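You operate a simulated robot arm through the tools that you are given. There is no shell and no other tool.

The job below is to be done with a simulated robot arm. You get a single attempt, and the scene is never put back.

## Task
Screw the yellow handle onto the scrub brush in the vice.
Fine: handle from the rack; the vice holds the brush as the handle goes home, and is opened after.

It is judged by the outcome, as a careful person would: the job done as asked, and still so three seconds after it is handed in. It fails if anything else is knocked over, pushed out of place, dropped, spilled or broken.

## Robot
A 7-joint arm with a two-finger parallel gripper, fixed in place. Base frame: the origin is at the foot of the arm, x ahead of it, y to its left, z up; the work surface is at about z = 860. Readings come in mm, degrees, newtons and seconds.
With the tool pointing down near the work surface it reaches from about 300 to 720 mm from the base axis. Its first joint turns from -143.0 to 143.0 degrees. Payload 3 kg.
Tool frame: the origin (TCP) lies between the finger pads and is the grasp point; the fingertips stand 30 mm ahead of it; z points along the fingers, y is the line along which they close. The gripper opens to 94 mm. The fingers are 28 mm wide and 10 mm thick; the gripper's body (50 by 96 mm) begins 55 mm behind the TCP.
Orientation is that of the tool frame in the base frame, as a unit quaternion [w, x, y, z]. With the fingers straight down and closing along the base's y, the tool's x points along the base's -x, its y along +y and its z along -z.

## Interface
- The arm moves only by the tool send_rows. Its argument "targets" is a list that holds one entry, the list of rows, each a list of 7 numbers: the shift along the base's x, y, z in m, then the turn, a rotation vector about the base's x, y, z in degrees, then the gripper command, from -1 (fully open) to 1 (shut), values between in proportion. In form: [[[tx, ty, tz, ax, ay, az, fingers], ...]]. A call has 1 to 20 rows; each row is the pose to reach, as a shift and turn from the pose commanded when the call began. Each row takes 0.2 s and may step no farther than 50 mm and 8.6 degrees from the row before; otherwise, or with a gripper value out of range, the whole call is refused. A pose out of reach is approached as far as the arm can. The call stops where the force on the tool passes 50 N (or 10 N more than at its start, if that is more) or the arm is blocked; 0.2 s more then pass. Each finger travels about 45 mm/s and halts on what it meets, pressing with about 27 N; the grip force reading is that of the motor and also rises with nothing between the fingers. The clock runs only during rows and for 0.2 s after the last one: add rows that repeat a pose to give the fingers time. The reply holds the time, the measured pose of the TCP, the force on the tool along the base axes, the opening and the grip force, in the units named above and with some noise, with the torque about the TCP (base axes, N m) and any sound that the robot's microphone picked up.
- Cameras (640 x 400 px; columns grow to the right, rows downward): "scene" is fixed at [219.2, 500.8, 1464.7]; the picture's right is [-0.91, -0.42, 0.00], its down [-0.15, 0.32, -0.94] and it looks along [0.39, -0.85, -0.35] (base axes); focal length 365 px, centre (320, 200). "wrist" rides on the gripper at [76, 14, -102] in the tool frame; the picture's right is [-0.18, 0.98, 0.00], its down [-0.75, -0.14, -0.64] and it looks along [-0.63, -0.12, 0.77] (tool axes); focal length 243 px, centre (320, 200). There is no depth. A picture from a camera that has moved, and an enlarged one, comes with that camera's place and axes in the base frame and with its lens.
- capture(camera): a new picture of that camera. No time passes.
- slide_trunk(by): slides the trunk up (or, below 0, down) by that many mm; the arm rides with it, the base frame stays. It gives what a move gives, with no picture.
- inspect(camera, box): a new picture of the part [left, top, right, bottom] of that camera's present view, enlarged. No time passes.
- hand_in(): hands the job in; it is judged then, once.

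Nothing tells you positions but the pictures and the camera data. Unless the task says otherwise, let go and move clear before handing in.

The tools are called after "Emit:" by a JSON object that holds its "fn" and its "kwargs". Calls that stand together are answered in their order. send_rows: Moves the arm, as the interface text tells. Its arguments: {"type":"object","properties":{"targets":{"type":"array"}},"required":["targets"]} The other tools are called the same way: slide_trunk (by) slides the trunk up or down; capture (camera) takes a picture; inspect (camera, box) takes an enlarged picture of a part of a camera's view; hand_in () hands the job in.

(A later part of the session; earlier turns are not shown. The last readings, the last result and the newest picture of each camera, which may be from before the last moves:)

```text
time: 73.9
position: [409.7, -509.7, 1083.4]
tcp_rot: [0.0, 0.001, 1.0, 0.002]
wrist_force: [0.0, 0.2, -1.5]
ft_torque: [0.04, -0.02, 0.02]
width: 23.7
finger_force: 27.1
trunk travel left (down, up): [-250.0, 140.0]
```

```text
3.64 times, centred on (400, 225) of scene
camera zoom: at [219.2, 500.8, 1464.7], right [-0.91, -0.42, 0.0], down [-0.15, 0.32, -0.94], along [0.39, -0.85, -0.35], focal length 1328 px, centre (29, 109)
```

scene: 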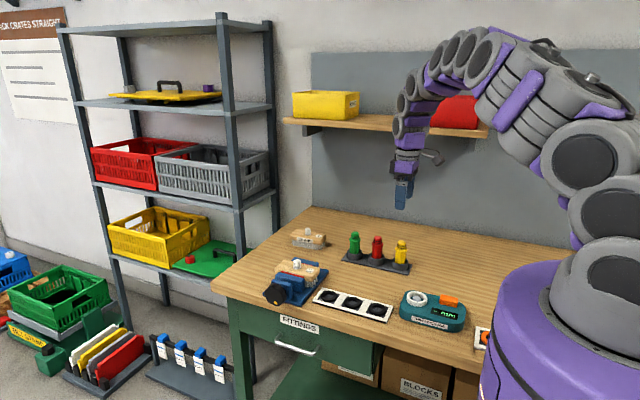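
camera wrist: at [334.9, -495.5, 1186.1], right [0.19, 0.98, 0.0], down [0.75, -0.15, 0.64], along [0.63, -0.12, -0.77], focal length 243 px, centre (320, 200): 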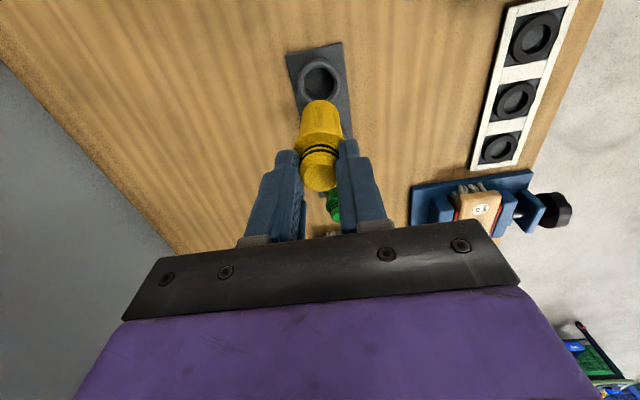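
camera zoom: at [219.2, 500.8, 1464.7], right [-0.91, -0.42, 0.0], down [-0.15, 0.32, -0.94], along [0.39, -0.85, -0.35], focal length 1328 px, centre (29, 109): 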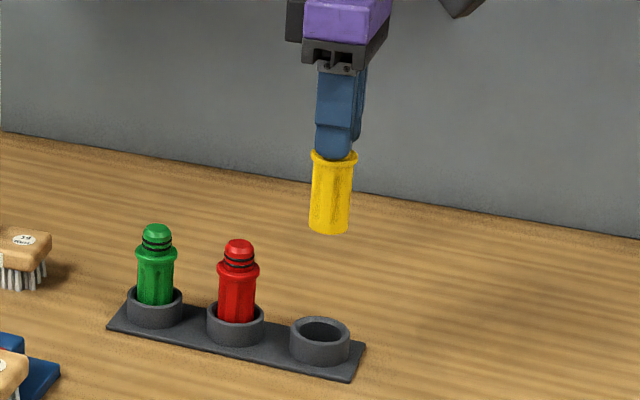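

The handle is out and hanging straight, with its bottom about 92 mm below the TCP. I'll carry it over to above the stud.

Emit:
{"fn": "send_rows", "kwargs": {"targets": [[[0.02, 0.017, 0.02, 0, 0, 0, 1], [0.055, 0.046, 0.025, 0, 0, 0, 1], [0.09, 0.076, 0.025, 0, 0, 0, 1], [0.125, 0.105, 0.025, 0, 0, 0, 1], [0.16, 0.135, 0.025, 0, 0, 0, 1], [0.195, 0.164, 0.025, 0, 0, 0, 1], [0.225, 0.19, 0.025, 0, 0, 0, 1], [0.249, 0.209, 0.025, 0, 0, 0, 1], [0.249, 0.209, 0.025, 0, 0, 0, 1]]]}}

Emit:
{"fn": "capture", "kwargs": {"camera": "wrist"}}

Emit:
{"fn": "inspect", "kwargs": {"camera": "scene", "box": [240, 190, 360, 310]}}

```text
time: 75.9
position: [657.5, -300.4, 1108.2]
tcp_rot: [0.0, 0.002, 1.0, 0.002]
wrist_force: [0.9, 0.1, -1.0]
ft_torque: [-0.02, -0.01, -0.04]
width: 23.5
finger_force: 26.8
trunk travel left (down, up): [-250.0, 140.0]
```

```text
taken
camera wrist: at [583.5, -286.4, 1211.4], right [0.19, 0.98, 0.0], down [0.75, -0.15, 0.64], along [0.63, -0.12, -0.77], focal length 243 px, centre (320, 200)
```

wrist: 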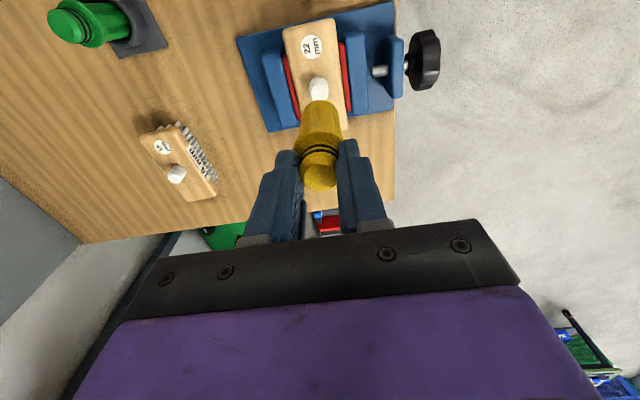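

```text
3.33 times, centred on (300, 250) of scene
camera zoom: at [219.2, 500.8, 1464.7], right [-0.91, -0.42, 0.0], down [-0.15, 0.32, -0.94], along [0.39, -0.85, -0.35], focal length 1217 px, centre (387, 33)
```

zoom: 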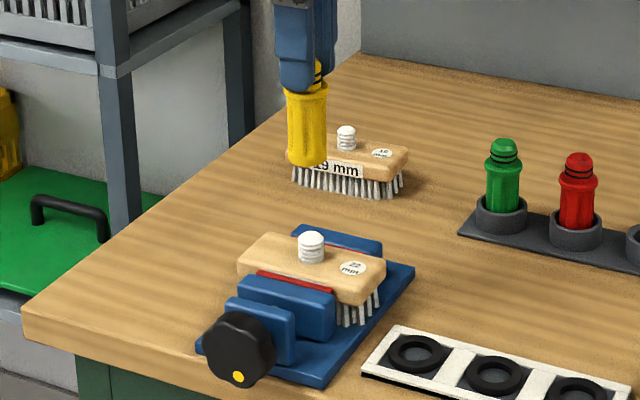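

The handle hangs above the stud. I'll zoom in to check the alignment from both cameras.

Emit:
{"fn": "inspect", "kwargs": {"camera": "wrist", "box": [280, 60, 360, 110]}}

Emit:
{"fn": "inspect", "kwargs": {"camera": "scene", "box": [285, 210, 325, 280]}}

```text
8.00 times, centred on (320, 85) of wrist
camera zoom: at [583.5, -286.4, 1211.4], right [0.19, 0.98, 0.0], down [0.75, -0.15, 0.64], along [0.63, -0.12, -0.77], focal length 1941 px, centre (320, 1120)
```

zoom: 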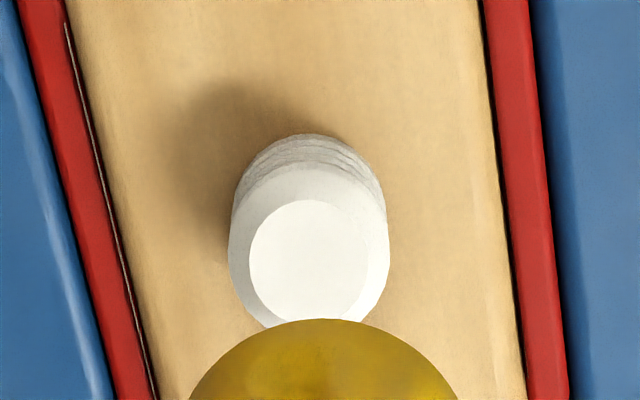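

```text
5.71 times, centred on (305, 245) of scene
camera zoom: at [219.2, 500.8, 1464.7], right [-0.91, -0.42, 0.0], down [-0.15, 0.32, -0.94], along [0.39, -0.85, -0.35], focal length 2087 px, centre (406, -57)
```

zoom: 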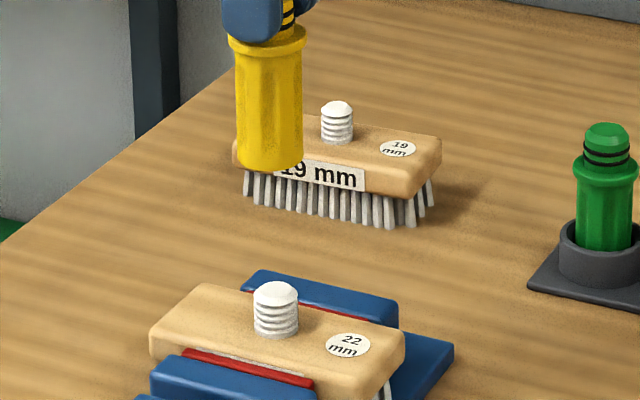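

Alignment is within about 1.5 mm, and I need to shift slightly toward -y. I'll come down to just above the stud with that correction and recheck.

Emit:
{"fn": "send_rows", "kwargs": {"targets": [[[-0.0005, -0.0016, -0.02, 0, 0, 0, 1], [-0.0005, -0.0016, -0.045, 0, 0, 0, 1], [-0.0005, -0.0016, -0.062, 0, 0, 0, 1], [-0.0005, -0.0016, -0.062, 0, 0, 0, 1]]]}}

Emit:
{"fn": "inspect", "kwargs": {"camera": "wrist", "box": [280, 80, 360, 130]}}

Emit:
{"fn": "inspect", "kwargs": {"camera": "scene", "box": [285, 240, 325, 280]}}

```text
time: 76.9
position: [658.2, -302.3, 1047.2]
tcp_rot: [0.0, 0.001, 1.0, 0.001]
wrist_force: [0.4, -0.2, -0.7]
ft_torque: [0.0, 0.02, 0.0]
width: 23.6
finger_force: 27.2
trunk travel left (down, up): [-250.0, 140.0]
```

```text
8.00 times, centred on (320, 105) of wrist
camera zoom: at [582.5, -288.1, 1149.6], right [0.19, 0.98, 0.0], down [0.75, -0.15, 0.64], along [0.63, -0.12, -0.77], focal length 1941 px, centre (320, 960)
```

zoom: 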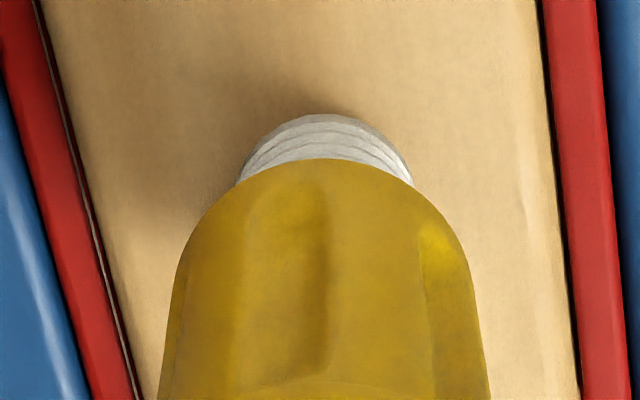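

```text
10.00 times, centred on (305, 260) of scene
camera zoom: at [219.2, 500.8, 1464.7], right [-0.91, -0.42, 0.0], down [-0.15, 0.32, -0.94], along [0.39, -0.85, -0.35], focal length 3652 px, centre (470, -400)
```

zoom: 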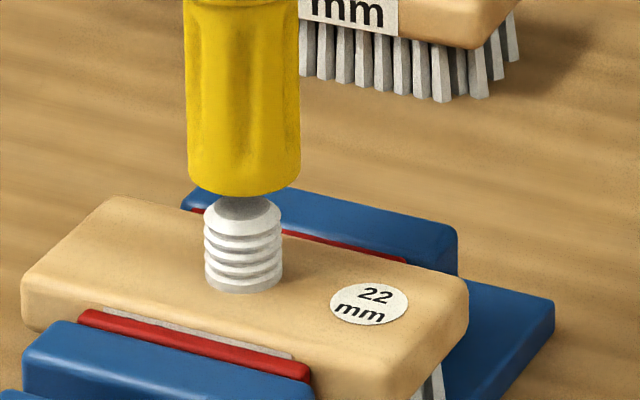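

The handle is now centred to within about 0.7 mm and just above the stud. I'll make a tiny correction and wind the wrist back (counter-clockwise) so the first bite can be long.

Emit:
{"fn": "send_rows", "kwargs": {"targets": [[[0.0005, 0.0004, 0.003, 0, 0, 8, 1], [0.0005, 0.0004, 0.003, 0, 0, 16, 1], [0.0005, 0.0004, 0.003, 0, 0, 24, 1], [0.0005, 0.0004, 0.003, 0, 0, 32, 1], [0.0005, 0.0004, 0.003, 0, 0, 40, 1], [0.0005, 0.0004, 0.003, 0, 0, 48, 1], [0.0005, 0.0004, 0.003, 0, 0, 56, 1], [0.0005, 0.0004, 0.003, 0, 0, 64, 1], [0.0005, 0.0004, 0.003, 0, 0, 72, 1], [0.0005, 0.0004, 0.003, 0, 0, 80, 1], [0.0005, 0.0004, 0.003, 0, 0, 80, 1]]]}}

Emit:
{"fn": "capture", "kwargs": {"camera": "wrist"}}

Emit:
{"fn": "capture", "kwargs": {"camera": "scene"}}

```text
time: 79.3
position: [657.9, -301.5, 1049.0]
tcp_rot: [-0.001, -0.643, 0.766, 0.001]
wrist_force: [-0.3, -0.4, -0.3]
ft_torque: [0.01, 0.03, 0.02]
width: 24.0
finger_force: 27.4
trunk travel left (down, up): [-250.0, 140.0]
```

```text
taken
camera wrist: at [632.2, -374.2, 1151.8], right [-0.94, 0.35, 0.0], down [0.27, 0.72, 0.64], along [0.22, 0.6, -0.77], focal length 243 px, centre (320, 200)
```

wrist: 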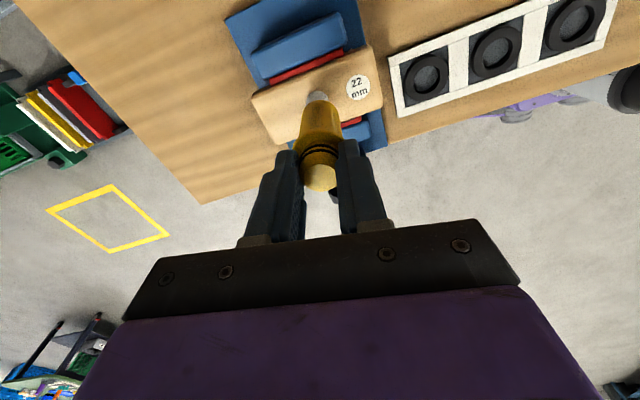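

```text
taken
```

scene: 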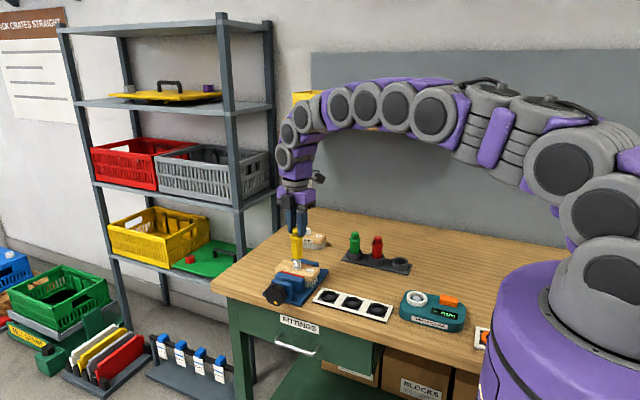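

The yaw of +80° works. From this side the camera shows alignment along x, so I'll zoom in.

Emit:
{"fn": "inspect", "kwargs": {"camera": "wrist", "box": [280, 80, 360, 130]}}

Emit:
{"fn": "inspect", "kwargs": {"camera": "scene", "box": [285, 240, 325, 280]}}

```text
8.00 times, centred on (320, 105) of wrist
camera zoom: at [632.2, -374.2, 1151.8], right [-0.94, 0.35, 0.0], down [0.27, 0.72, 0.64], along [0.22, 0.6, -0.77], focal length 1941 px, centre (320, 960)
```

zoom: 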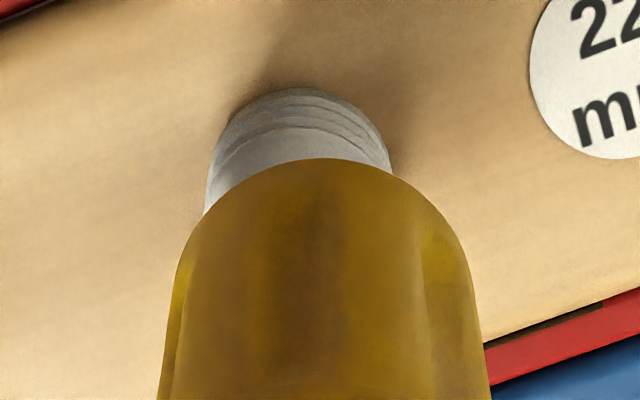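

```text
10.00 times, centred on (305, 260) of scene
camera zoom: at [219.2, 500.8, 1464.7], right [-0.91, -0.42, 0.0], down [-0.15, 0.32, -0.94], along [0.39, -0.85, -0.35], focal length 3652 px, centre (470, -400)
```

zoom: 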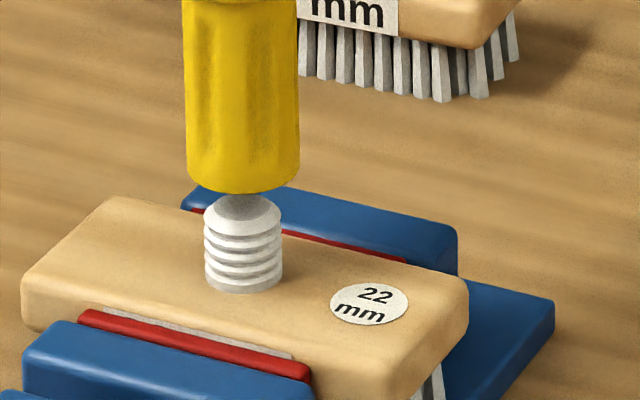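

Comparing the views at two yaws, the handle sits about 2.3 mm off the tool axis in the grip, and the stud is about 2 mm farther in x than I assumed. I'll correct so the handle's axis, not the TCP, is over the stud.

Emit:
{"fn": "send_rows", "kwargs": {"targets": [[[0.0017, -0.0026, -0.002, 0, 0, 0, 1], [0.0017, -0.0026, -0.002, 0, 0, 0, 1]]]}}

Emit:
{"fn": "inspect", "kwargs": {"camera": "wrist", "box": [280, 80, 360, 130]}}

Emit:
{"fn": "inspect", "kwargs": {"camera": "scene", "box": [285, 240, 325, 280]}}

```text
time: 79.9
position: [657.8, -303.6, 1047.0]
tcp_rot: [-0.002, -0.642, 0.766, 0.001]
wrist_force: [-0.3, -0.1, -0.7]
ft_torque: [-0.01, 0.02, -0.02]
width: 23.9
finger_force: 26.7
trunk travel left (down, up): [-250.0, 140.0]
```

```text
8.00 times, centred on (320, 105) of wrist
camera zoom: at [633.9, -376.6, 1150.1], right [-0.94, 0.35, 0.0], down [0.27, 0.72, 0.64], along [0.23, 0.6, -0.77], focal length 1941 px, centre (320, 960)
```

zoom: 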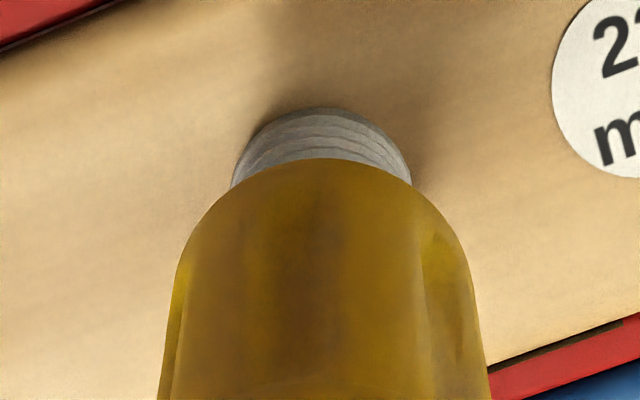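

```text
10.00 times, centred on (305, 260) of scene
camera zoom: at [219.2, 500.8, 1464.7], right [-0.91, -0.42, 0.0], down [-0.15, 0.32, -0.94], along [0.39, -0.85, -0.35], focal length 3652 px, centre (470, -400)
```

zoom: 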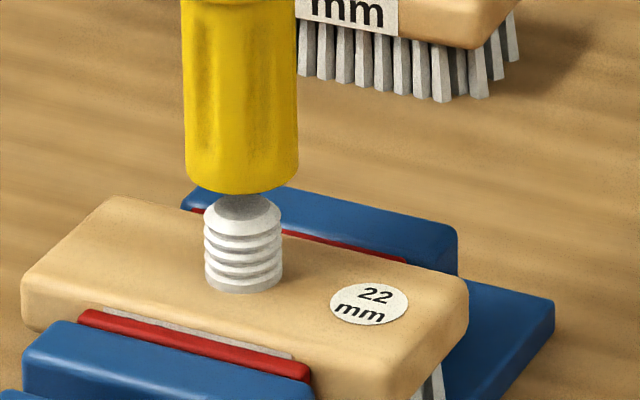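

Alignment now looks good from both views. I'll lower slowly toward contact with the stud.

Emit:
{"fn": "send_rows", "kwargs": {"targets": [[[0, -0.0002, -0.004, 0, 0, 0, 1], [0, -0.0002, -0.008, 0, 0, 0, 1], [0, -0.0002, -0.011, 0, 0, 0, 1], [0, -0.0002, -0.011, 0, 0, 0, 1]]]}}

Emit:
{"fn": "inspect", "kwargs": {"camera": "scene", "box": [285, 240, 325, 280]}}

```text
time: 80.9
position: [659.6, -304.7, 1037.0]
tcp_rot: [-0.001, -0.642, 0.766, 0.001]
wrist_force: [-0.5, 0.0, -0.3]
ft_torque: [0.02, -0.01, -0.02]
width: 23.9
finger_force: 26.9
trunk travel left (down, up): [-250.0, 140.0]
```

```text
10.00 times, centred on (305, 260) of scene
camera zoom: at [219.2, 500.8, 1464.7], right [-0.91, -0.42, 0.0], down [-0.15, 0.32, -0.94], along [0.39, -0.85, -0.35], focal length 3652 px, centre (470, -400)
```

zoom: 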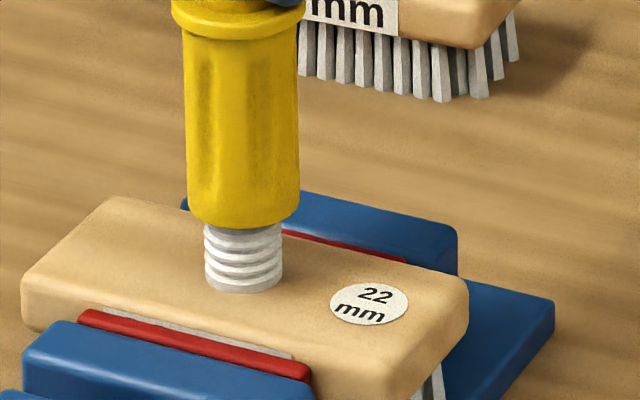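

No contact yet. I'll go down another 3 mm in small steps.

Emit:
{"fn": "send_rows", "kwargs": {"targets": [[[0, 0, -0.001, 0, 0, 0, 1], [0, 0, -0.002, 0, 0, 0, 1], [0, 0, -0.003, 0, 0, 0, 1], [0, 0, -0.004, 0, 0, 0, 1], [0, 0, -0.004, 0, 0, 0, 1]]]}}

Emit:
{"fn": "inspect", "kwargs": {"camera": "scene", "box": [285, 240, 325, 280]}}

```text
time: 82.1
position: [659.9, -304.1, 1031.8]
tcp_rot: [-0.001, -0.642, 0.767, 0.0]
wrist_force: [0.2, 0.0, -1.4]
ft_torque: [-0.01, 0.05, -0.02]
width: 23.7
finger_force: 27.3
trunk travel left (down, up): [-250.0, 140.0]
```

```text
10.00 times, centred on (305, 260) of scene
camera zoom: at [219.2, 500.8, 1464.7], right [-0.91, -0.42, 0.0], down [-0.15, 0.32, -0.94], along [0.39, -0.85, -0.35], focal length 3652 px, centre (470, -400)
```

zoom: 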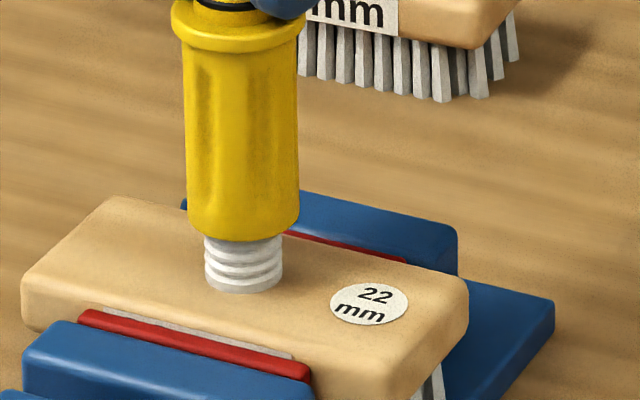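

Still no contact, and the stud tip should be just inside the socket. I'll keep lowering gently.

Emit:
{"fn": "send_rows", "kwargs": {"targets": [[[0, 0, -0.001, 0, 0, 0, 1], [0, 0, -0.002, 0, 0, 0, 1], [0, 0, -0.003, 0, 0, 0, 1], [0, 0, -0.003, 0, 0, 0, 1]]]}}

```text
time: 83.1
position: [660.8, -303.9, 1029.5]
tcp_rot: [-0.001, -0.641, 0.767, 0.001]
wrist_force: [0.7, -0.1, -0.4]
ft_torque: [0.0, 0.03, -0.01]
width: 23.9
finger_force: 26.7
trunk travel left (down, up): [-250.0, 140.0]
```

Emit:
{"fn": "send_rows", "kwargs": {"targets": [[[0, 0, -0.001, 0, 0, 0, 1], [0, 0, -0.002, 0, 0, 0, 1], [0, 0, -0.003, 0, 0, 0, 1], [0, 0, -0.003, 0, 0, 0, 1]]]}}

Emit:
{"fn": "inspect", "kwargs": {"camera": "scene", "box": [285, 240, 325, 280]}}

```text
time: 84.1
position: [660.4, -304.3, 1025.8]
tcp_rot: [-0.001, -0.641, 0.767, 0.001]
wrist_force: [-0.3, -0.2, -0.6]
ft_torque: [0.0, -0.01, 0.03]
width: 24.1
finger_force: 27.1
trunk travel left (down, up): [-250.0, 140.0]
```

```text
10.00 times, centred on (305, 260) of scene
camera zoom: at [219.2, 500.8, 1464.7], right [-0.91, -0.42, 0.0], down [-0.15, 0.32, -0.94], along [0.39, -0.85, -0.35], focal length 3652 px, centre (470, -400)
```

zoom: 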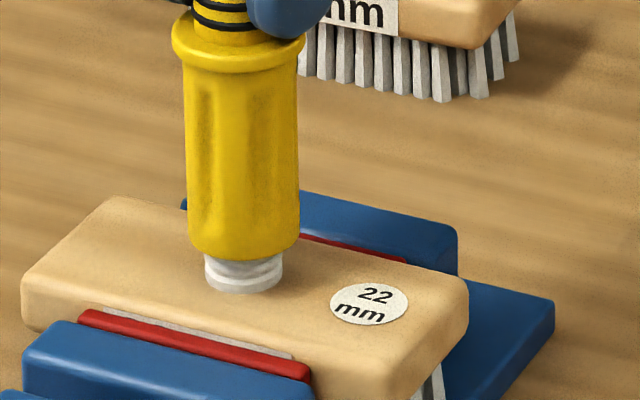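

The handle is sliding over the stud with no resistance, so there's a plain lead-in. I'll continue until the thread meets.

Emit:
{"fn": "send_rows", "kwargs": {"targets": [[[0, 0, -0.001, 0, 0, 0, 1], [0, 0, -0.002, 0, 0, 0, 1], [0, 0, -0.003, 0, 0, 0, 1], [0, 0, -0.003, 0, 0, 0, 1]]]}}

Emit:
{"fn": "inspect", "kwargs": {"camera": "scene", "box": [285, 240, 325, 280]}}

```text
time: 85.1
position: [659.6, -303.6, 1025.5]
tcp_rot: [0.0, -0.641, 0.767, 0.0]
wrist_force: [-0.3, -0.3, 13.8]
ft_torque: [0.02, 0.14, 0.01]
width: 23.6
finger_force: 27.0
trunk travel left (down, up): [-250.0, 140.0]
```

```text
10.00 times, centred on (305, 260) of scene
camera zoom: at [219.2, 500.8, 1464.7], right [-0.91, -0.42, 0.0], down [-0.15, 0.32, -0.94], along [0.39, -0.85, -0.35], focal length 3652 px, centre (470, -400)
```

zoom: 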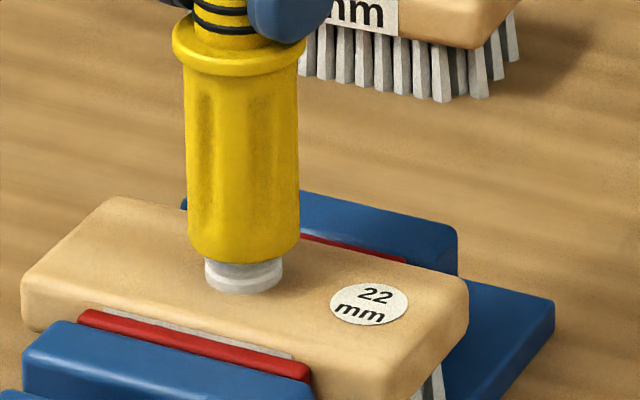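

Contact: 13.8 N upward, with about 12 mm of thread left to go. I'll start turning clockwise (seen from above), moving the TCP in a small arc so the handle stays on the stud's axis.

Emit:
{"fn": "send_rows", "kwargs": {"targets": [[[-0.0003, 0.0001, -0.0001, 0, 0, -8, 1], [-0.0006, 0.0002, -0.0002, 0, 0, -16, 1], [-0.0009, 0.00035, -0.0003, 0, 0, -24, 1], [-0.0011, 0.00055, -0.0004, 0, 0, -32, 1], [-0.0013, 0.0008, -0.0005, 0, 0, -40, 1], [-0.0013, 0.0008, -0.0005, 0, 0, -40, 1]]]}}

Emit:
{"fn": "inspect", "kwargs": {"camera": "scene", "box": [285, 240, 325, 280]}}

Emit:
{"fn": "capture", "kwargs": {"camera": "wrist"}}

```text
time: 86.5
position: [657.2, -303.8, 1022.8]
tcp_rot: [-0.001, -0.34, 0.94, 0.002]
wrist_force: [0.7, -1.7, 9.2]
ft_torque: [-0.2, -0.15, -0.01]
width: 23.8
finger_force: 26.7
trunk travel left (down, up): [-250.0, 140.0]
```

```text
10.00 times, centred on (305, 260) of scene
camera zoom: at [219.2, 500.8, 1464.7], right [-0.91, -0.42, 0.0], down [-0.15, 0.32, -0.94], along [0.39, -0.85, -0.35], focal length 3652 px, centre (470, -400)
```

zoom: 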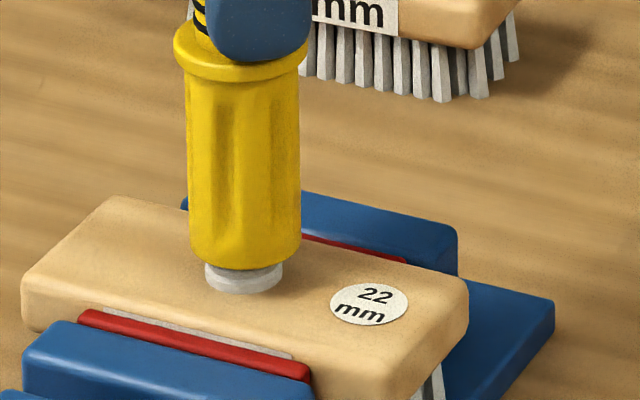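

```text
taken
camera wrist: at [592.0, -341.6, 1125.5], right [-0.49, 0.87, 0.0], down [0.67, 0.37, 0.64], along [0.56, 0.31, -0.77], focal length 243 px, centre (320, 200)
```

wrist: 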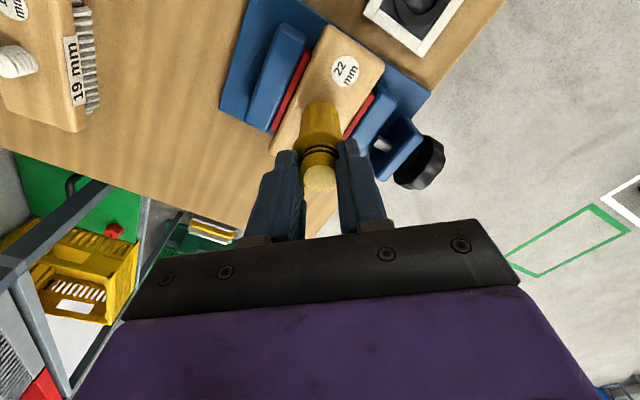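

The handle went down as it turned, with light force. I'll continue clockwise.

Emit:
{"fn": "send_rows", "kwargs": {"targets": [[[-0.0002, 0.00025, -0.0002, 0, 0, -8, 1], [-0.00033, 0.0005, -0.0004, 0, 0, -16, 1], [-0.00044, 0.0008, -0.0006, 0, 0, -24, 1], [-0.0005, 0.0011, -0.0008, 0, 0, -32, 1], [-0.00053, 0.0014, -0.001, 0, 0, -40, 1], [-0.00053, 0.0014, -0.001, 0, 0, -40, 1]]]}}

Emit:
{"fn": "inspect", "kwargs": {"camera": "scene", "box": [285, 240, 325, 280]}}

```text
time: 87.9
position: [658.1, -301.4, 1022.0]
tcp_rot: [-0.001, 0.001, 1.0, 0.002]
wrist_force: [-6.1, 0.1, 3.9]
ft_torque: [-0.27, 0.4, -0.01]
width: 23.6
finger_force: 27.4
trunk travel left (down, up): [-250.0, 140.0]
```

```text
10.00 times, centred on (305, 260) of scene
camera zoom: at [219.2, 500.8, 1464.7], right [-0.91, -0.42, 0.0], down [-0.15, 0.32, -0.94], along [0.39, -0.85, -0.35], focal length 3652 px, centre (470, -400)
```

zoom: 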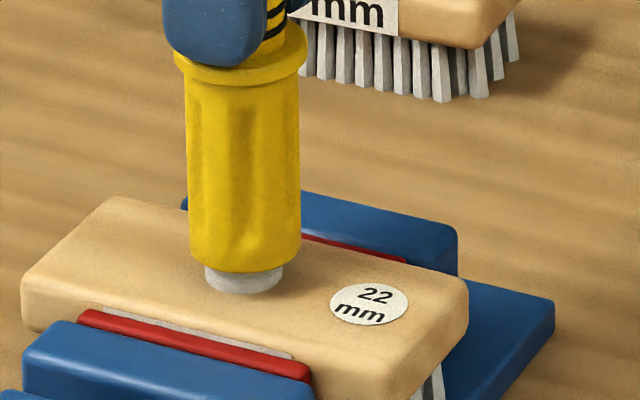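

It's threading down at about 1 mm per 40°. I'll continue, easing the small side load.

Emit:
{"fn": "send_rows", "kwargs": {"targets": [[[-0.0004, 0.0003, -0.0002, 0, 0, -8, 1], [-0.0004, 0.0006, -0.0004, 0, 0, -16, 1], [-0.0003, 0.0009, -0.0006, 0, 0, -24, 1], [-0.0001, 0.0012, -0.0008, 0, 0, -32, 1], [0, 0.00145, -0.001, 0, 0, -40, 1], [0, 0.00145, -0.001, 0, 0, -40, 1]]]}}

Emit:
{"fn": "inspect", "kwargs": {"camera": "scene", "box": [285, 240, 325, 280]}}

```text
time: 89.3
position: [658.5, -300.8, 1020.8]
tcp_rot: [-0.001, 0.343, 0.939, 0.001]
wrist_force: [-0.7, -1.2, 0.2]
ft_torque: [-0.36, -0.02, 0.0]
width: 23.9
finger_force: 26.8
trunk travel left (down, up): [-250.0, 140.0]
```

```text
10.00 times, centred on (305, 260) of scene
camera zoom: at [219.2, 500.8, 1464.7], right [-0.91, -0.42, 0.0], down [-0.15, 0.32, -0.94], along [0.39, -0.85, -0.35], focal length 3652 px, centre (470, -400)
```

zoom: 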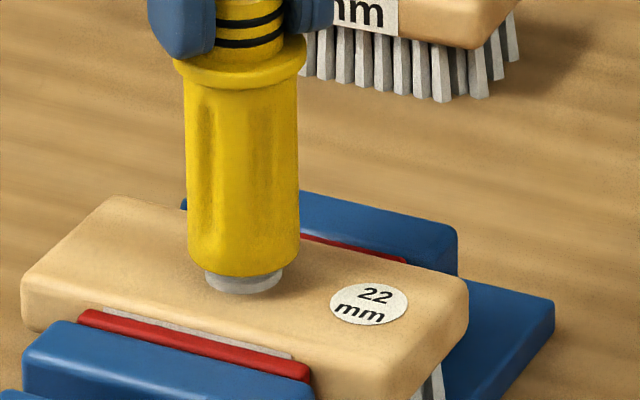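

The forces are near zero and the handle is tracking the thread. I'll continue to the end of this bite.

Emit:
{"fn": "send_rows", "kwargs": {"targets": [[[0.0002, 0.0002, -0.00025, 0, 0, -8, 1], [0.00045, 0.0004, -0.0005, 0, 0, -16, 1], [0.0007, 0.00055, -0.00075, 0, 0, -24, 1], [0.001, 0.0007, -0.001, 0, 0, -32, 1], [0.0013, 0.0008, -0.00125, 0, 0, -40, 1], [0.0013, 0.0008, -0.00125, 0, 0, -40, 1]]]}}

Emit:
{"fn": "inspect", "kwargs": {"camera": "scene", "box": [285, 240, 325, 280]}}

Emit:
{"fn": "capture", "kwargs": {"camera": "wrist"}}

```text
time: 90.7
position: [659.7, -298.6, 1018.7]
tcp_rot: [0.0, 0.645, 0.765, 0.001]
wrist_force: [0.3, 1.5, 1.2]
ft_torque: [0.01, 0.01, 0.05]
width: 23.7
finger_force: 26.7
trunk travel left (down, up): [-250.0, 140.0]
```

```text
10.00 times, centred on (305, 260) of scene
camera zoom: at [219.2, 500.8, 1464.7], right [-0.91, -0.42, 0.0], down [-0.15, 0.32, -0.94], along [0.39, -0.85, -0.35], focal length 3652 px, centre (470, -400)
```

zoom: 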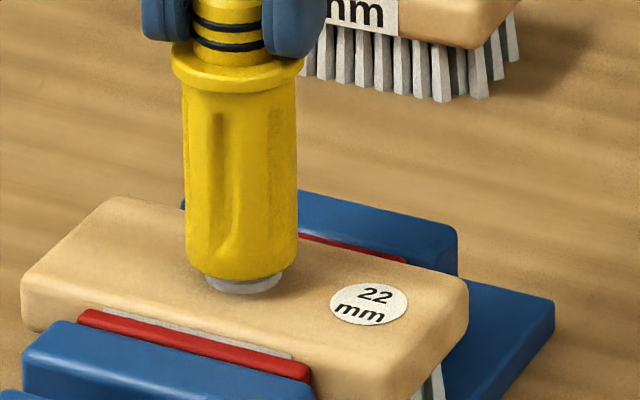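

```text
taken
camera wrist: at [661.7, -222.2, 1122.7], right [1.0, -0.01, 0.0], down [-0.01, -0.77, 0.64], along [-0.01, -0.64, -0.77], focal length 243 px, centre (320, 200)
```

wrist: 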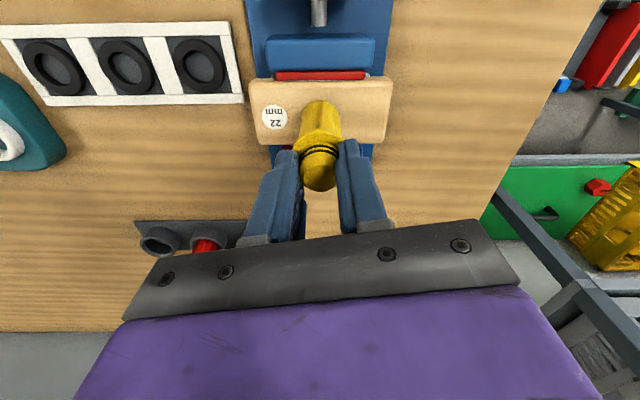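

The handle has advanced well, with about 6–7 mm left to go. I'll release, recentre on the stud's axis and wind the wrist back for the next bite.

Emit:
{"fn": "send_rows", "kwargs": {"targets": [[[0, 0, 0, 0, 0, 0, 0.4], [0, 0, 0, 0, 0, 0, 0.1], [0, 0, 0, 0, 0, 0, 0.0], [0.0004, -0.0022, 0.003, 0, 0, 0, 0.0], [0.0004, -0.0022, 0.003, 0, 0, 0, 0.0]]]}}

Emit:
{"fn": "inspect", "kwargs": {"camera": "scene", "box": [280, 230, 330, 280]}}

Emit:
{"fn": "capture", "kwargs": {"camera": "wrist"}}

```text
time: 91.9
position: [660.2, -301.6, 1023.5]
tcp_rot: [0.0, 0.644, 0.765, 0.001]
wrist_force: [-0.7, -0.3, 0.1]
ft_torque: [-0.04, 0.03, -0.01]
width: 47.0
finger_force: 0.0
trunk travel left (down, up): [-250.0, 140.0]
```

```text
8.00 times, centred on (305, 255) of scene
camera zoom: at [219.2, 500.8, 1464.7], right [-0.91, -0.42, 0.0], down [-0.15, 0.32, -0.94], along [0.39, -0.85, -0.35], focal length 2922 px, centre (440, -240)
```

zoom: 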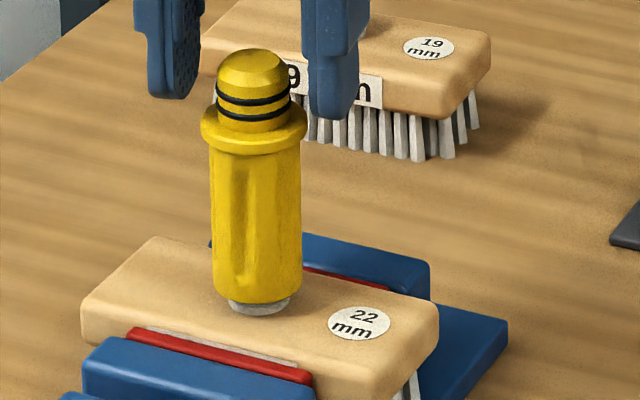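

```text
taken
camera wrist: at [662.1, -224.6, 1125.4], right [1.0, -0.01, 0.0], down [-0.01, -0.77, 0.64], along [-0.01, -0.64, -0.77], focal length 243 px, centre (320, 200)
```

wrist: 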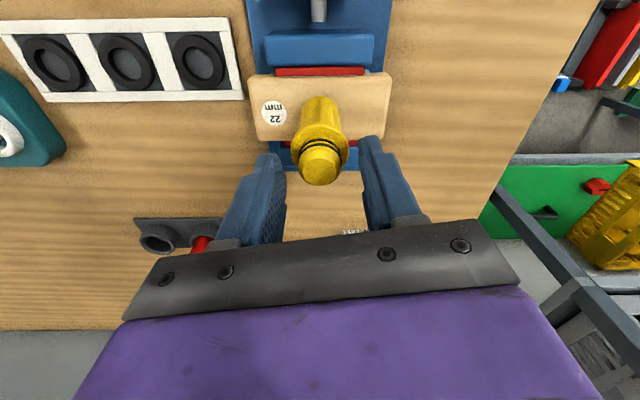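

The handle stays upright on the stud by itself. I'll rotate the open gripper back by 160°.

Emit:
{"fn": "send_rows", "kwargs": {"targets": [[[0, 0, 0, 0, 0, 8, 0], [0, 0, 0, 0, 0, 16, 0], [0, 0, 0, 0, 0, 24, 0], [0, 0, 0, 0, 0, 32, 0], [0, 0, 0, 0, 0, 40, 0], [0, 0, 0, 0, 0, 48, 0], [0, 0, 0, 0, 0, 56, 0], [0, 0, 0, 0, 0, 64, 0], [0, 0, 0, 0, 0, 72, 0], [0, 0, 0, 0, 0, 80, 0], [0, 0, 0, 0, 0, 88, 0], [0, 0, 0, 0, 0, 96, 0], [0, 0, 0, 0, 0, 104, 0], [0, 0, 0, 0, 0, 112, 0], [0, 0, 0, 0, 0, 120, 0], [0, 0, 0, 0, 0, 128, 0], [0, 0, 0, 0, 0, 136, 0], [0, 0, 0, 0, 0, 144, 0], [0, 0, 0, 0, 0, 152, 0], [0, 0, 0, 0, 0, 160, 0]]]}}

Emit:
{"fn": "inspect", "kwargs": {"camera": "scene", "box": [280, 230, 330, 280]}}

Emit:
{"fn": "inspect", "kwargs": {"camera": "wrist", "box": [260, 80, 380, 220]}}

```text
time: 96.1
position: [659.5, -302.4, 1021.5]
tcp_rot: [-0.001, -0.642, 0.766, 0.001]
wrist_force: [-0.8, -0.7, -0.3]
ft_torque: [0.01, 0.0, 0.0]
width: 47.0
finger_force: 0.0
trunk travel left (down, up): [-250.0, 140.0]
```

```text
8.00 times, centred on (305, 255) of scene
camera zoom: at [219.2, 500.8, 1464.7], right [-0.91, -0.42, 0.0], down [-0.15, 0.32, -0.94], along [0.39, -0.85, -0.35], focal length 2922 px, centre (440, -240)
```

zoom: 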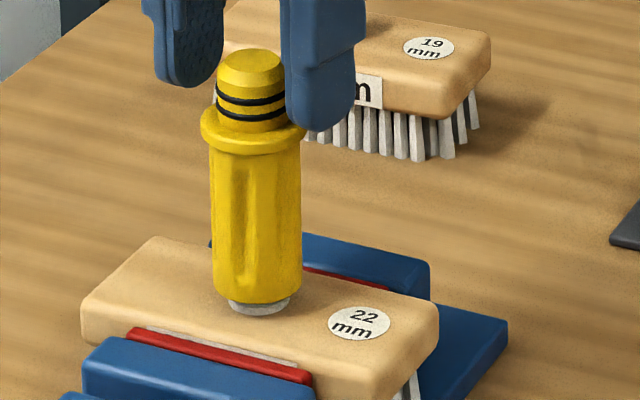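

```text
2.86 times, centred on (320, 150) of wrist
camera zoom: at [634.2, -374.9, 1125.2], right [-0.94, 0.35, 0.0], down [0.27, 0.72, 0.64], along [0.22, 0.6, -0.77], focal length 693 px, centre (320, 343)
```

zoom: 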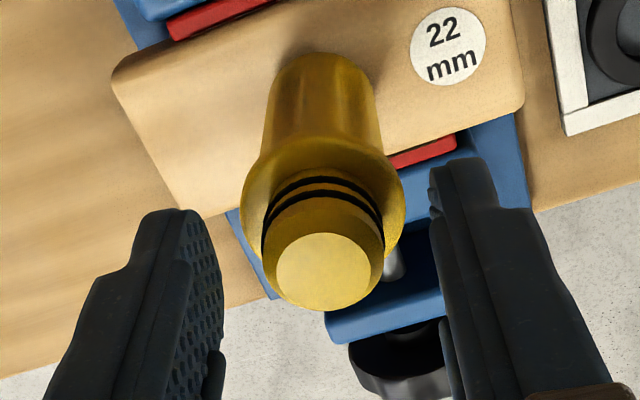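

The handle is nearly centred. I'll nudge slightly, lower 2.5 mm and close again.

Emit:
{"fn": "send_rows", "kwargs": {"targets": [[[-0.0006, 0.0001, -0.0025, 0, 0, 0, 0], [-0.0006, 0.0001, -0.0025, 0, 0, 0, 0.4], [-0.0006, 0.0001, -0.0025, 0, 0, 0, 0.8], [-0.0006, 0.0001, -0.0025, 0, 0, 0, 1], [-0.0006, 0.0001, -0.0025, 0, 0, 0, 1]]]}}

Emit:
{"fn": "capture", "kwargs": {"camera": "wrist"}}

```text
time: 97.3
position: [659.0, -301.7, 1019.8]
tcp_rot: [-0.002, -0.642, 0.767, 0.001]
wrist_force: [3.1, -0.9, 0.1]
ft_torque: [-0.12, -0.31, 0.03]
width: 23.4
finger_force: 27.2
trunk travel left (down, up): [-250.0, 140.0]
```

```text
taken
camera wrist: at [633.6, -374.5, 1122.5], right [-0.94, 0.35, 0.0], down [0.27, 0.72, 0.64], along [0.23, 0.6, -0.77], focal length 243 px, centre (320, 200)
```

wrist: 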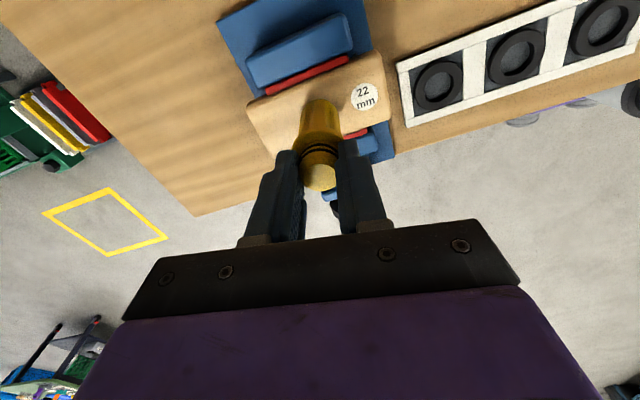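

Gripped cleanly. I'll turn 40° clockwise and lower 1 mm with it.

Emit:
{"fn": "send_rows", "kwargs": {"targets": [[[0.0003, 0, -0.0002, 0, 0, -8, 1], [0.0003, 0, -0.0004, 0, 0, -16, 1], [0.0003, 0, -0.0006, 0, 0, -24, 1], [0.0003, 0, -0.0008, 0, 0, -32, 1], [0.0003, 0, -0.001, 0, 0, -40, 1], [0.0003, 0, -0.001, 0, 0, -40, 1]]]}}

Emit:
{"fn": "inspect", "kwargs": {"camera": "scene", "box": [285, 240, 325, 280]}}

```text
time: 98.7
position: [660.0, -302.0, 1018.0]
tcp_rot: [-0.001, -0.341, 0.94, 0.002]
wrist_force: [3.4, 0.6, 0.7]
ft_torque: [-0.05, -0.37, 0.05]
width: 23.4
finger_force: 26.9
trunk travel left (down, up): [-250.0, 140.0]
```

```text
10.00 times, centred on (305, 260) of scene
camera zoom: at [219.2, 500.8, 1464.7], right [-0.91, -0.42, 0.0], down [-0.15, 0.32, -0.94], along [0.39, -0.85, -0.35], focal length 3652 px, centre (470, -400)
```

zoom: 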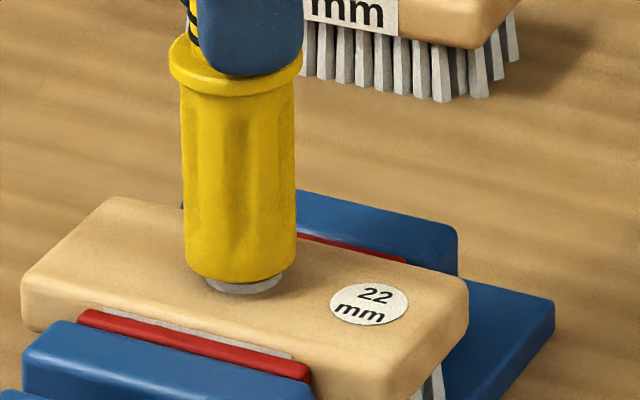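

It's threading smoothly with low force. I'll continue clockwise.

Emit:
{"fn": "send_rows", "kwargs": {"targets": [[[0, 0, -0.0002, 0, 0, -8, 1], [0, 0, -0.0004, 0, 0, -16, 1], [0, 0, -0.0006, 0, 0, -24, 1], [0, 0, -0.0008, 0, 0, -32, 1], [0, 0, -0.001, 0, 0, -40, 1], [0, 0, -0.0012, 0, 0, -48, 1], [0, 0, -0.0014, 0, 0, -56, 1], [0, 0, -0.0016, 0, 0, -64, 1], [0, 0, -0.0016, 0, 0, -64, 1]]]}}

Emit:
{"fn": "inspect", "kwargs": {"camera": "scene", "box": [285, 240, 325, 280]}}

```text
time: 100.7
position: [659.6, -301.9, 1017.3]
tcp_rot: [0.0, 0.209, 0.978, 0.001]
wrist_force: [1.0, 2.1, -2.9]
ft_torque: [-0.1, 0.02, 0.03]
width: 23.2
finger_force: 27.0
trunk travel left (down, up): [-250.0, 140.0]
```

```text
10.00 times, centred on (305, 260) of scene
camera zoom: at [219.2, 500.8, 1464.7], right [-0.91, -0.42, 0.0], down [-0.15, 0.32, -0.94], along [0.39, -0.85, -0.35], focal length 3652 px, centre (470, -400)
```

zoom: 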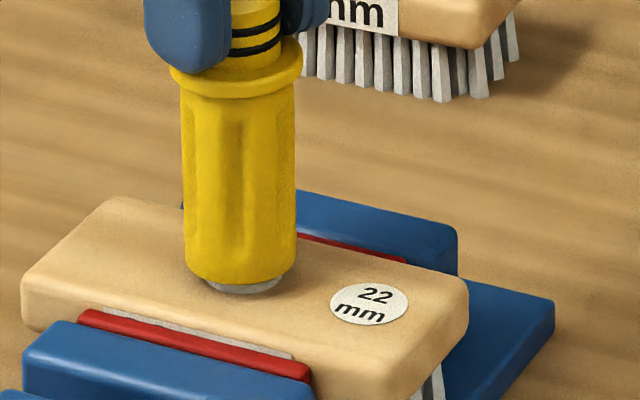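

The thread is now pulling the handle down slightly (-2.9 N), so it's engaged. I'll keep turning with a bit more descent.

Emit:
{"fn": "send_rows", "kwargs": {"targets": [[[0, 0, -0.0005, 0, 0, -8, 1], [0, 0, -0.0008, 0, 0, -16, 1], [0, 0, -0.0011, 0, 0, -24, 1], [0, 0, -0.0014, 0, 0, -32, 1], [0, 0, -0.0016, 0, 0, -40, 1], [0, 0, -0.0018, 0, 0, -48, 1], [0, 0, -0.002, 0, 0, -56, 1], [0, 0, -0.002, 0, 0, -56, 1]]]}}

Emit:
{"fn": "inspect", "kwargs": {"camera": "scene", "box": [285, 240, 325, 280]}}

Emit:
{"fn": "capture", "kwargs": {"camera": "wrist"}}

```text
time: 102.5
position: [658.9, -301.3, 1015.2]
tcp_rot: [0.0, 0.644, 0.765, 0.001]
wrist_force: [5.0, 1.3, -0.2]
ft_torque: [-0.03, -0.18, -0.03]
width: 23.4
finger_force: 27.1
trunk travel left (down, up): [-250.0, 140.0]
```

```text
10.00 times, centred on (305, 260) of scene
camera zoom: at [219.2, 500.8, 1464.7], right [-0.91, -0.42, 0.0], down [-0.15, 0.32, -0.94], along [0.39, -0.85, -0.35], focal length 3652 px, centre (470, -400)
```

zoom: 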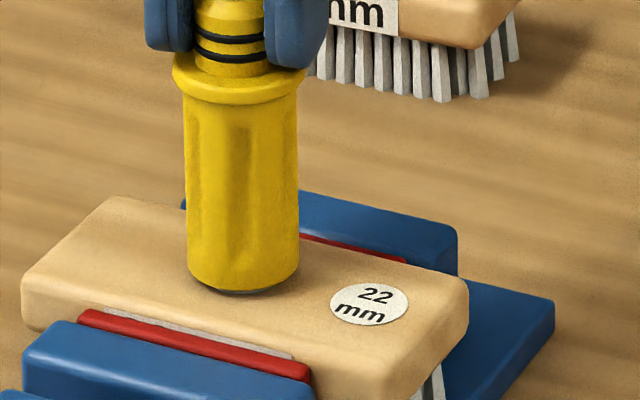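

```text
taken
camera wrist: at [662.2, -224.4, 1118.3], right [1.0, -0.01, 0.0], down [-0.01, -0.77, 0.64], along [-0.01, -0.64, -0.77], focal length 243 px, centre (320, 200)
```

wrist: 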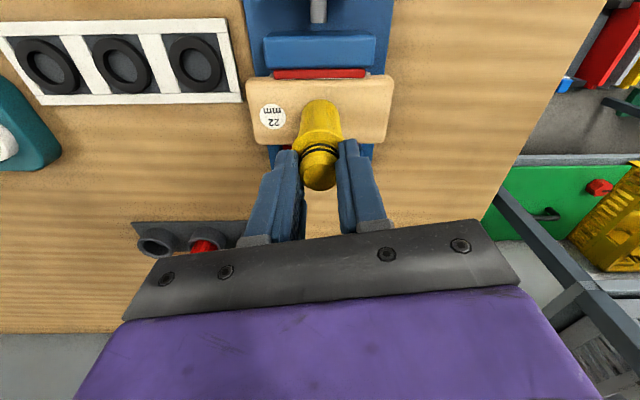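

The stud is nearly covered, with about 3 mm left. I'll release and wind back for another bite.

Emit:
{"fn": "send_rows", "kwargs": {"targets": [[[0, 0, 0, 0, 0, 0, 0.4], [0, 0, 0, 0, 0, 0, 0.1], [0, 0, 0, 0, 0, 0, 0.0], [0.0005, 0, 0.003, 0, 0, 0, 0.0], [0.0005, 0, 0.003, 0, 0, 0, 0.0]]]}}

Emit:
{"fn": "inspect", "kwargs": {"camera": "wrist", "box": [260, 80, 380, 220]}}

```text
time: 103.7
position: [658.6, -301.6, 1017.5]
tcp_rot: [-0.001, 0.644, 0.765, 0.001]
wrist_force: [-0.4, 0.4, 0.3]
ft_torque: [0.01, -0.02, 0.01]
width: 47.1
finger_force: 0.0
trunk travel left (down, up): [-250.0, 140.0]
```

```text
2.86 times, centred on (320, 150) of wrist
camera zoom: at [662.0, -224.4, 1121.3], right [1.0, -0.01, 0.0], down [-0.01, -0.77, 0.64], along [-0.01, -0.64, -0.77], focal length 693 px, centre (320, 343)
```

zoom: 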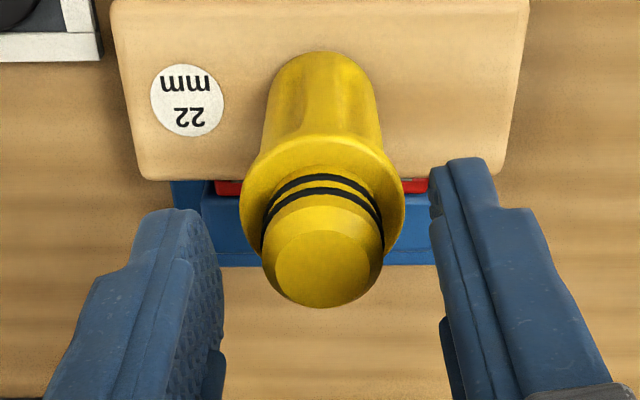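

The handle is upright and centred. I'll wind back 160°.

Emit:
{"fn": "send_rows", "kwargs": {"targets": [[[0, 0, 0, 0, 0, 8, 0], [0, 0, 0, 0, 0, 16, 0], [0, 0, 0, 0, 0, 24, 0], [0, 0, 0, 0, 0, 32, 0], [0, 0, 0, 0, 0, 40, 0], [0, 0, 0, 0, 0, 48, 0], [0, 0, 0, 0, 0, 56, 0], [0, 0, 0, 0, 0, 64, 0], [0, 0, 0, 0, 0, 72, 0], [0, 0, 0, 0, 0, 80, 0], [0, 0, 0, 0, 0, 88, 0], [0, 0, 0, 0, 0, 96, 0], [0, 0, 0, 0, 0, 104, 0], [0, 0, 0, 0, 0, 112, 0], [0, 0, 0, 0, 0, 120, 0], [0, 0, 0, 0, 0, 128, 0], [0, 0, 0, 0, 0, 136, 0], [0, 0, 0, 0, 0, 144, 0], [0, 0, 0, 0, 0, 152, 0], [0, 0, 0, 0, 0, 160, 0]]]}}

Emit:
{"fn": "inspect", "kwargs": {"camera": "wrist", "box": [260, 80, 380, 220]}}

```text
time: 107.9
position: [658.9, -303.4, 1018.6]
tcp_rot: [-0.001, -0.643, 0.766, 0.0]
wrist_force: [-0.2, -0.3, 0.9]
ft_torque: [0.01, -0.01, 0.02]
width: 47.1
finger_force: 0.0
trunk travel left (down, up): [-250.0, 140.0]
```

```text
2.86 times, centred on (320, 150) of wrist
camera zoom: at [634.4, -374.8, 1121.0], right [-0.94, 0.35, 0.0], down [0.27, 0.72, 0.64], along [0.22, 0.6, -0.77], focal length 693 px, centre (320, 343)
```

zoom: 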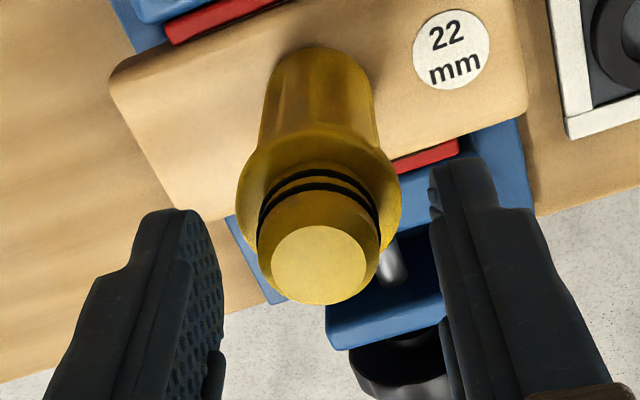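

Centred. I'll lower and grip again.

Emit:
{"fn": "send_rows", "kwargs": {"targets": [[[0, 0, -0.0027, 0, 0, 0, 0], [0, 0, -0.0027, 0, 0, 0, 0.4], [0, 0, -0.0027, 0, 0, 0, 0.8], [0, 0, -0.0027, 0, 0, 0, 1], [0, 0, -0.0027, 0, 0, 0, 1]]]}}

```text
time: 109.1
position: [660.1, -301.4, 1016.2]
tcp_rot: [-0.001, -0.642, 0.767, 0.001]
wrist_force: [3.7, 0.0, 0.4]
ft_torque: [-0.09, -0.29, 0.0]
width: 23.6
finger_force: 27.1
trunk travel left (down, up): [-250.0, 140.0]
```

Emit:
{"fn": "send_rows", "kwargs": {"targets": [[[0.0003, 0, -0.0002, 0, 0, -8, 1], [0.0003, 0, -0.0004, 0, 0, -16, 1], [0.0003, 0, -0.0006, 0, 0, -24, 1], [0.0003, 0, -0.0008, 0, 0, -32, 1], [0.0003, 0, -0.001, 0, 0, -40, 1], [0.0003, 0, -0.0012, 0, 0, -48, 1], [0.0003, 0, -0.0014, 0, 0, -56, 1], [0.0003, 0, -0.0016, 0, 0, -64, 1], [0.0003, 0, -0.0016, 0, 0, -64, 1]]]}}

Emit:
{"fn": "inspect", "kwargs": {"camera": "scene", "box": [285, 240, 325, 280]}}

```text
time: 111.1
position: [660.0, -302.4, 1014.8]
tcp_rot: [-0.001, -0.138, 0.99, 0.001]
wrist_force: [-1.3, -2.4, 0.0]
ft_torque: [-0.12, 0.09, -0.01]
width: 23.2
finger_force: 27.0
trunk travel left (down, up): [-250.0, 140.0]
```

```text
10.00 times, centred on (305, 260) of scene
camera zoom: at [219.2, 500.8, 1464.7], right [-0.91, -0.42, 0.0], down [-0.15, 0.32, -0.94], along [0.39, -0.85, -0.35], focal length 3652 px, centre (470, -400)
```

zoom: 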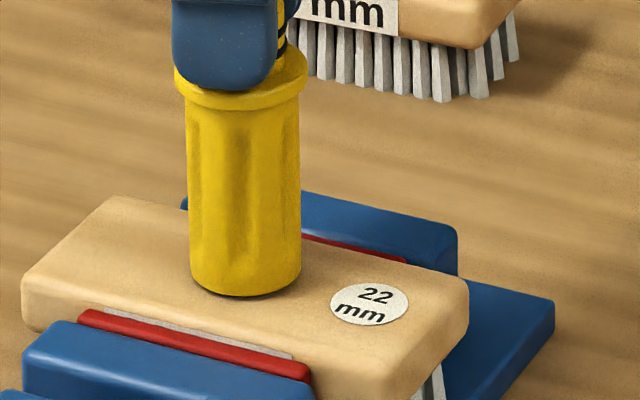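

The stud is now hidden and the handle is close to home. I'll continue clockwise, watching for torque.

Emit:
{"fn": "send_rows", "kwargs": {"targets": [[[0, 0, -0.0002, 0, 0, -8, 1], [0, 0, -0.0004, 0, 0, -16, 1], [0, 0, -0.0006, 0, 0, -24, 1], [0, 0, -0.0008, 0, 0, -32, 1], [0, 0, -0.001, 0, 0, -40, 1], [0, 0, -0.001, 0, 0, -40, 1]]]}}

Emit:
{"fn": "inspect", "kwargs": {"camera": "scene", "box": [285, 240, 325, 280]}}

```text
time: 112.5
position: [660.1, -302.9, 1012.9]
tcp_rot: [0.0, 0.209, 0.978, 0.002]
wrist_force: [-5.8, -2.7, -1.7]
ft_torque: [-0.13, 0.2, 0.0]
width: 23.4
finger_force: 26.6
trunk travel left (down, up): [-250.0, 140.0]
```

```text
10.00 times, centred on (305, 260) of scene
camera zoom: at [219.2, 500.8, 1464.7], right [-0.91, -0.42, 0.0], down [-0.15, 0.32, -0.94], along [0.39, -0.85, -0.35], focal length 3652 px, centre (470, -400)
```

zoom: 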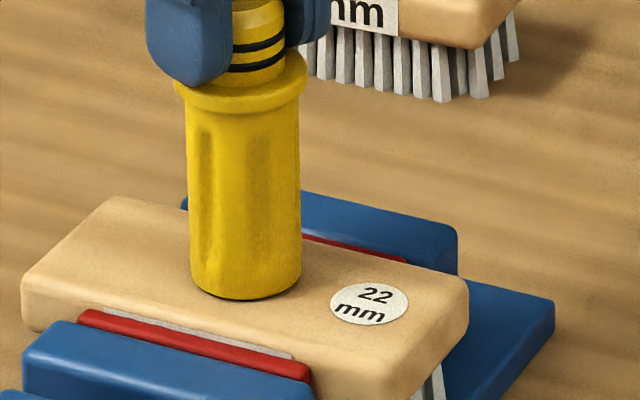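

Almost down. I'll turn another 40°.

Emit:
{"fn": "send_rows", "kwargs": {"targets": [[[-0.0003, -0.0002, -0.0002, 0, 0, -8, 1], [-0.0003, -0.0002, -0.0004, 0, 0, -16, 1], [-0.0003, -0.0002, -0.0006, 0, 0, -24, 1], [-0.0003, -0.0002, -0.0008, 0, 0, -32, 1], [-0.0003, -0.0002, -0.001, 0, 0, -40, 1], [-0.0003, -0.0002, -0.001, 0, 0, -40, 1]]]}}

Emit:
{"fn": "inspect", "kwargs": {"camera": "scene", "box": [285, 240, 325, 280]}}

```text
time: 113.9
position: [660.1, -302.4, 1012.7]
tcp_rot: [0.0, 0.532, 0.847, 0.002]
wrist_force: [-3.7, -3.8, 3.8]
ft_torque: [-0.36, 0.19, 0.21]
width: 23.8
finger_force: 26.9
trunk travel left (down, up): [-250.0, 140.0]
```

```text
10.00 times, centred on (305, 260) of scene
camera zoom: at [219.2, 500.8, 1464.7], right [-0.91, -0.42, 0.0], down [-0.15, 0.32, -0.94], along [0.39, -0.85, -0.35], focal length 3652 px, centre (470, -400)
```

zoom: 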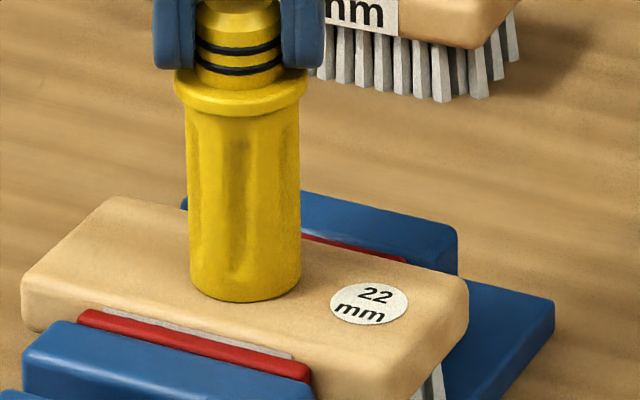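

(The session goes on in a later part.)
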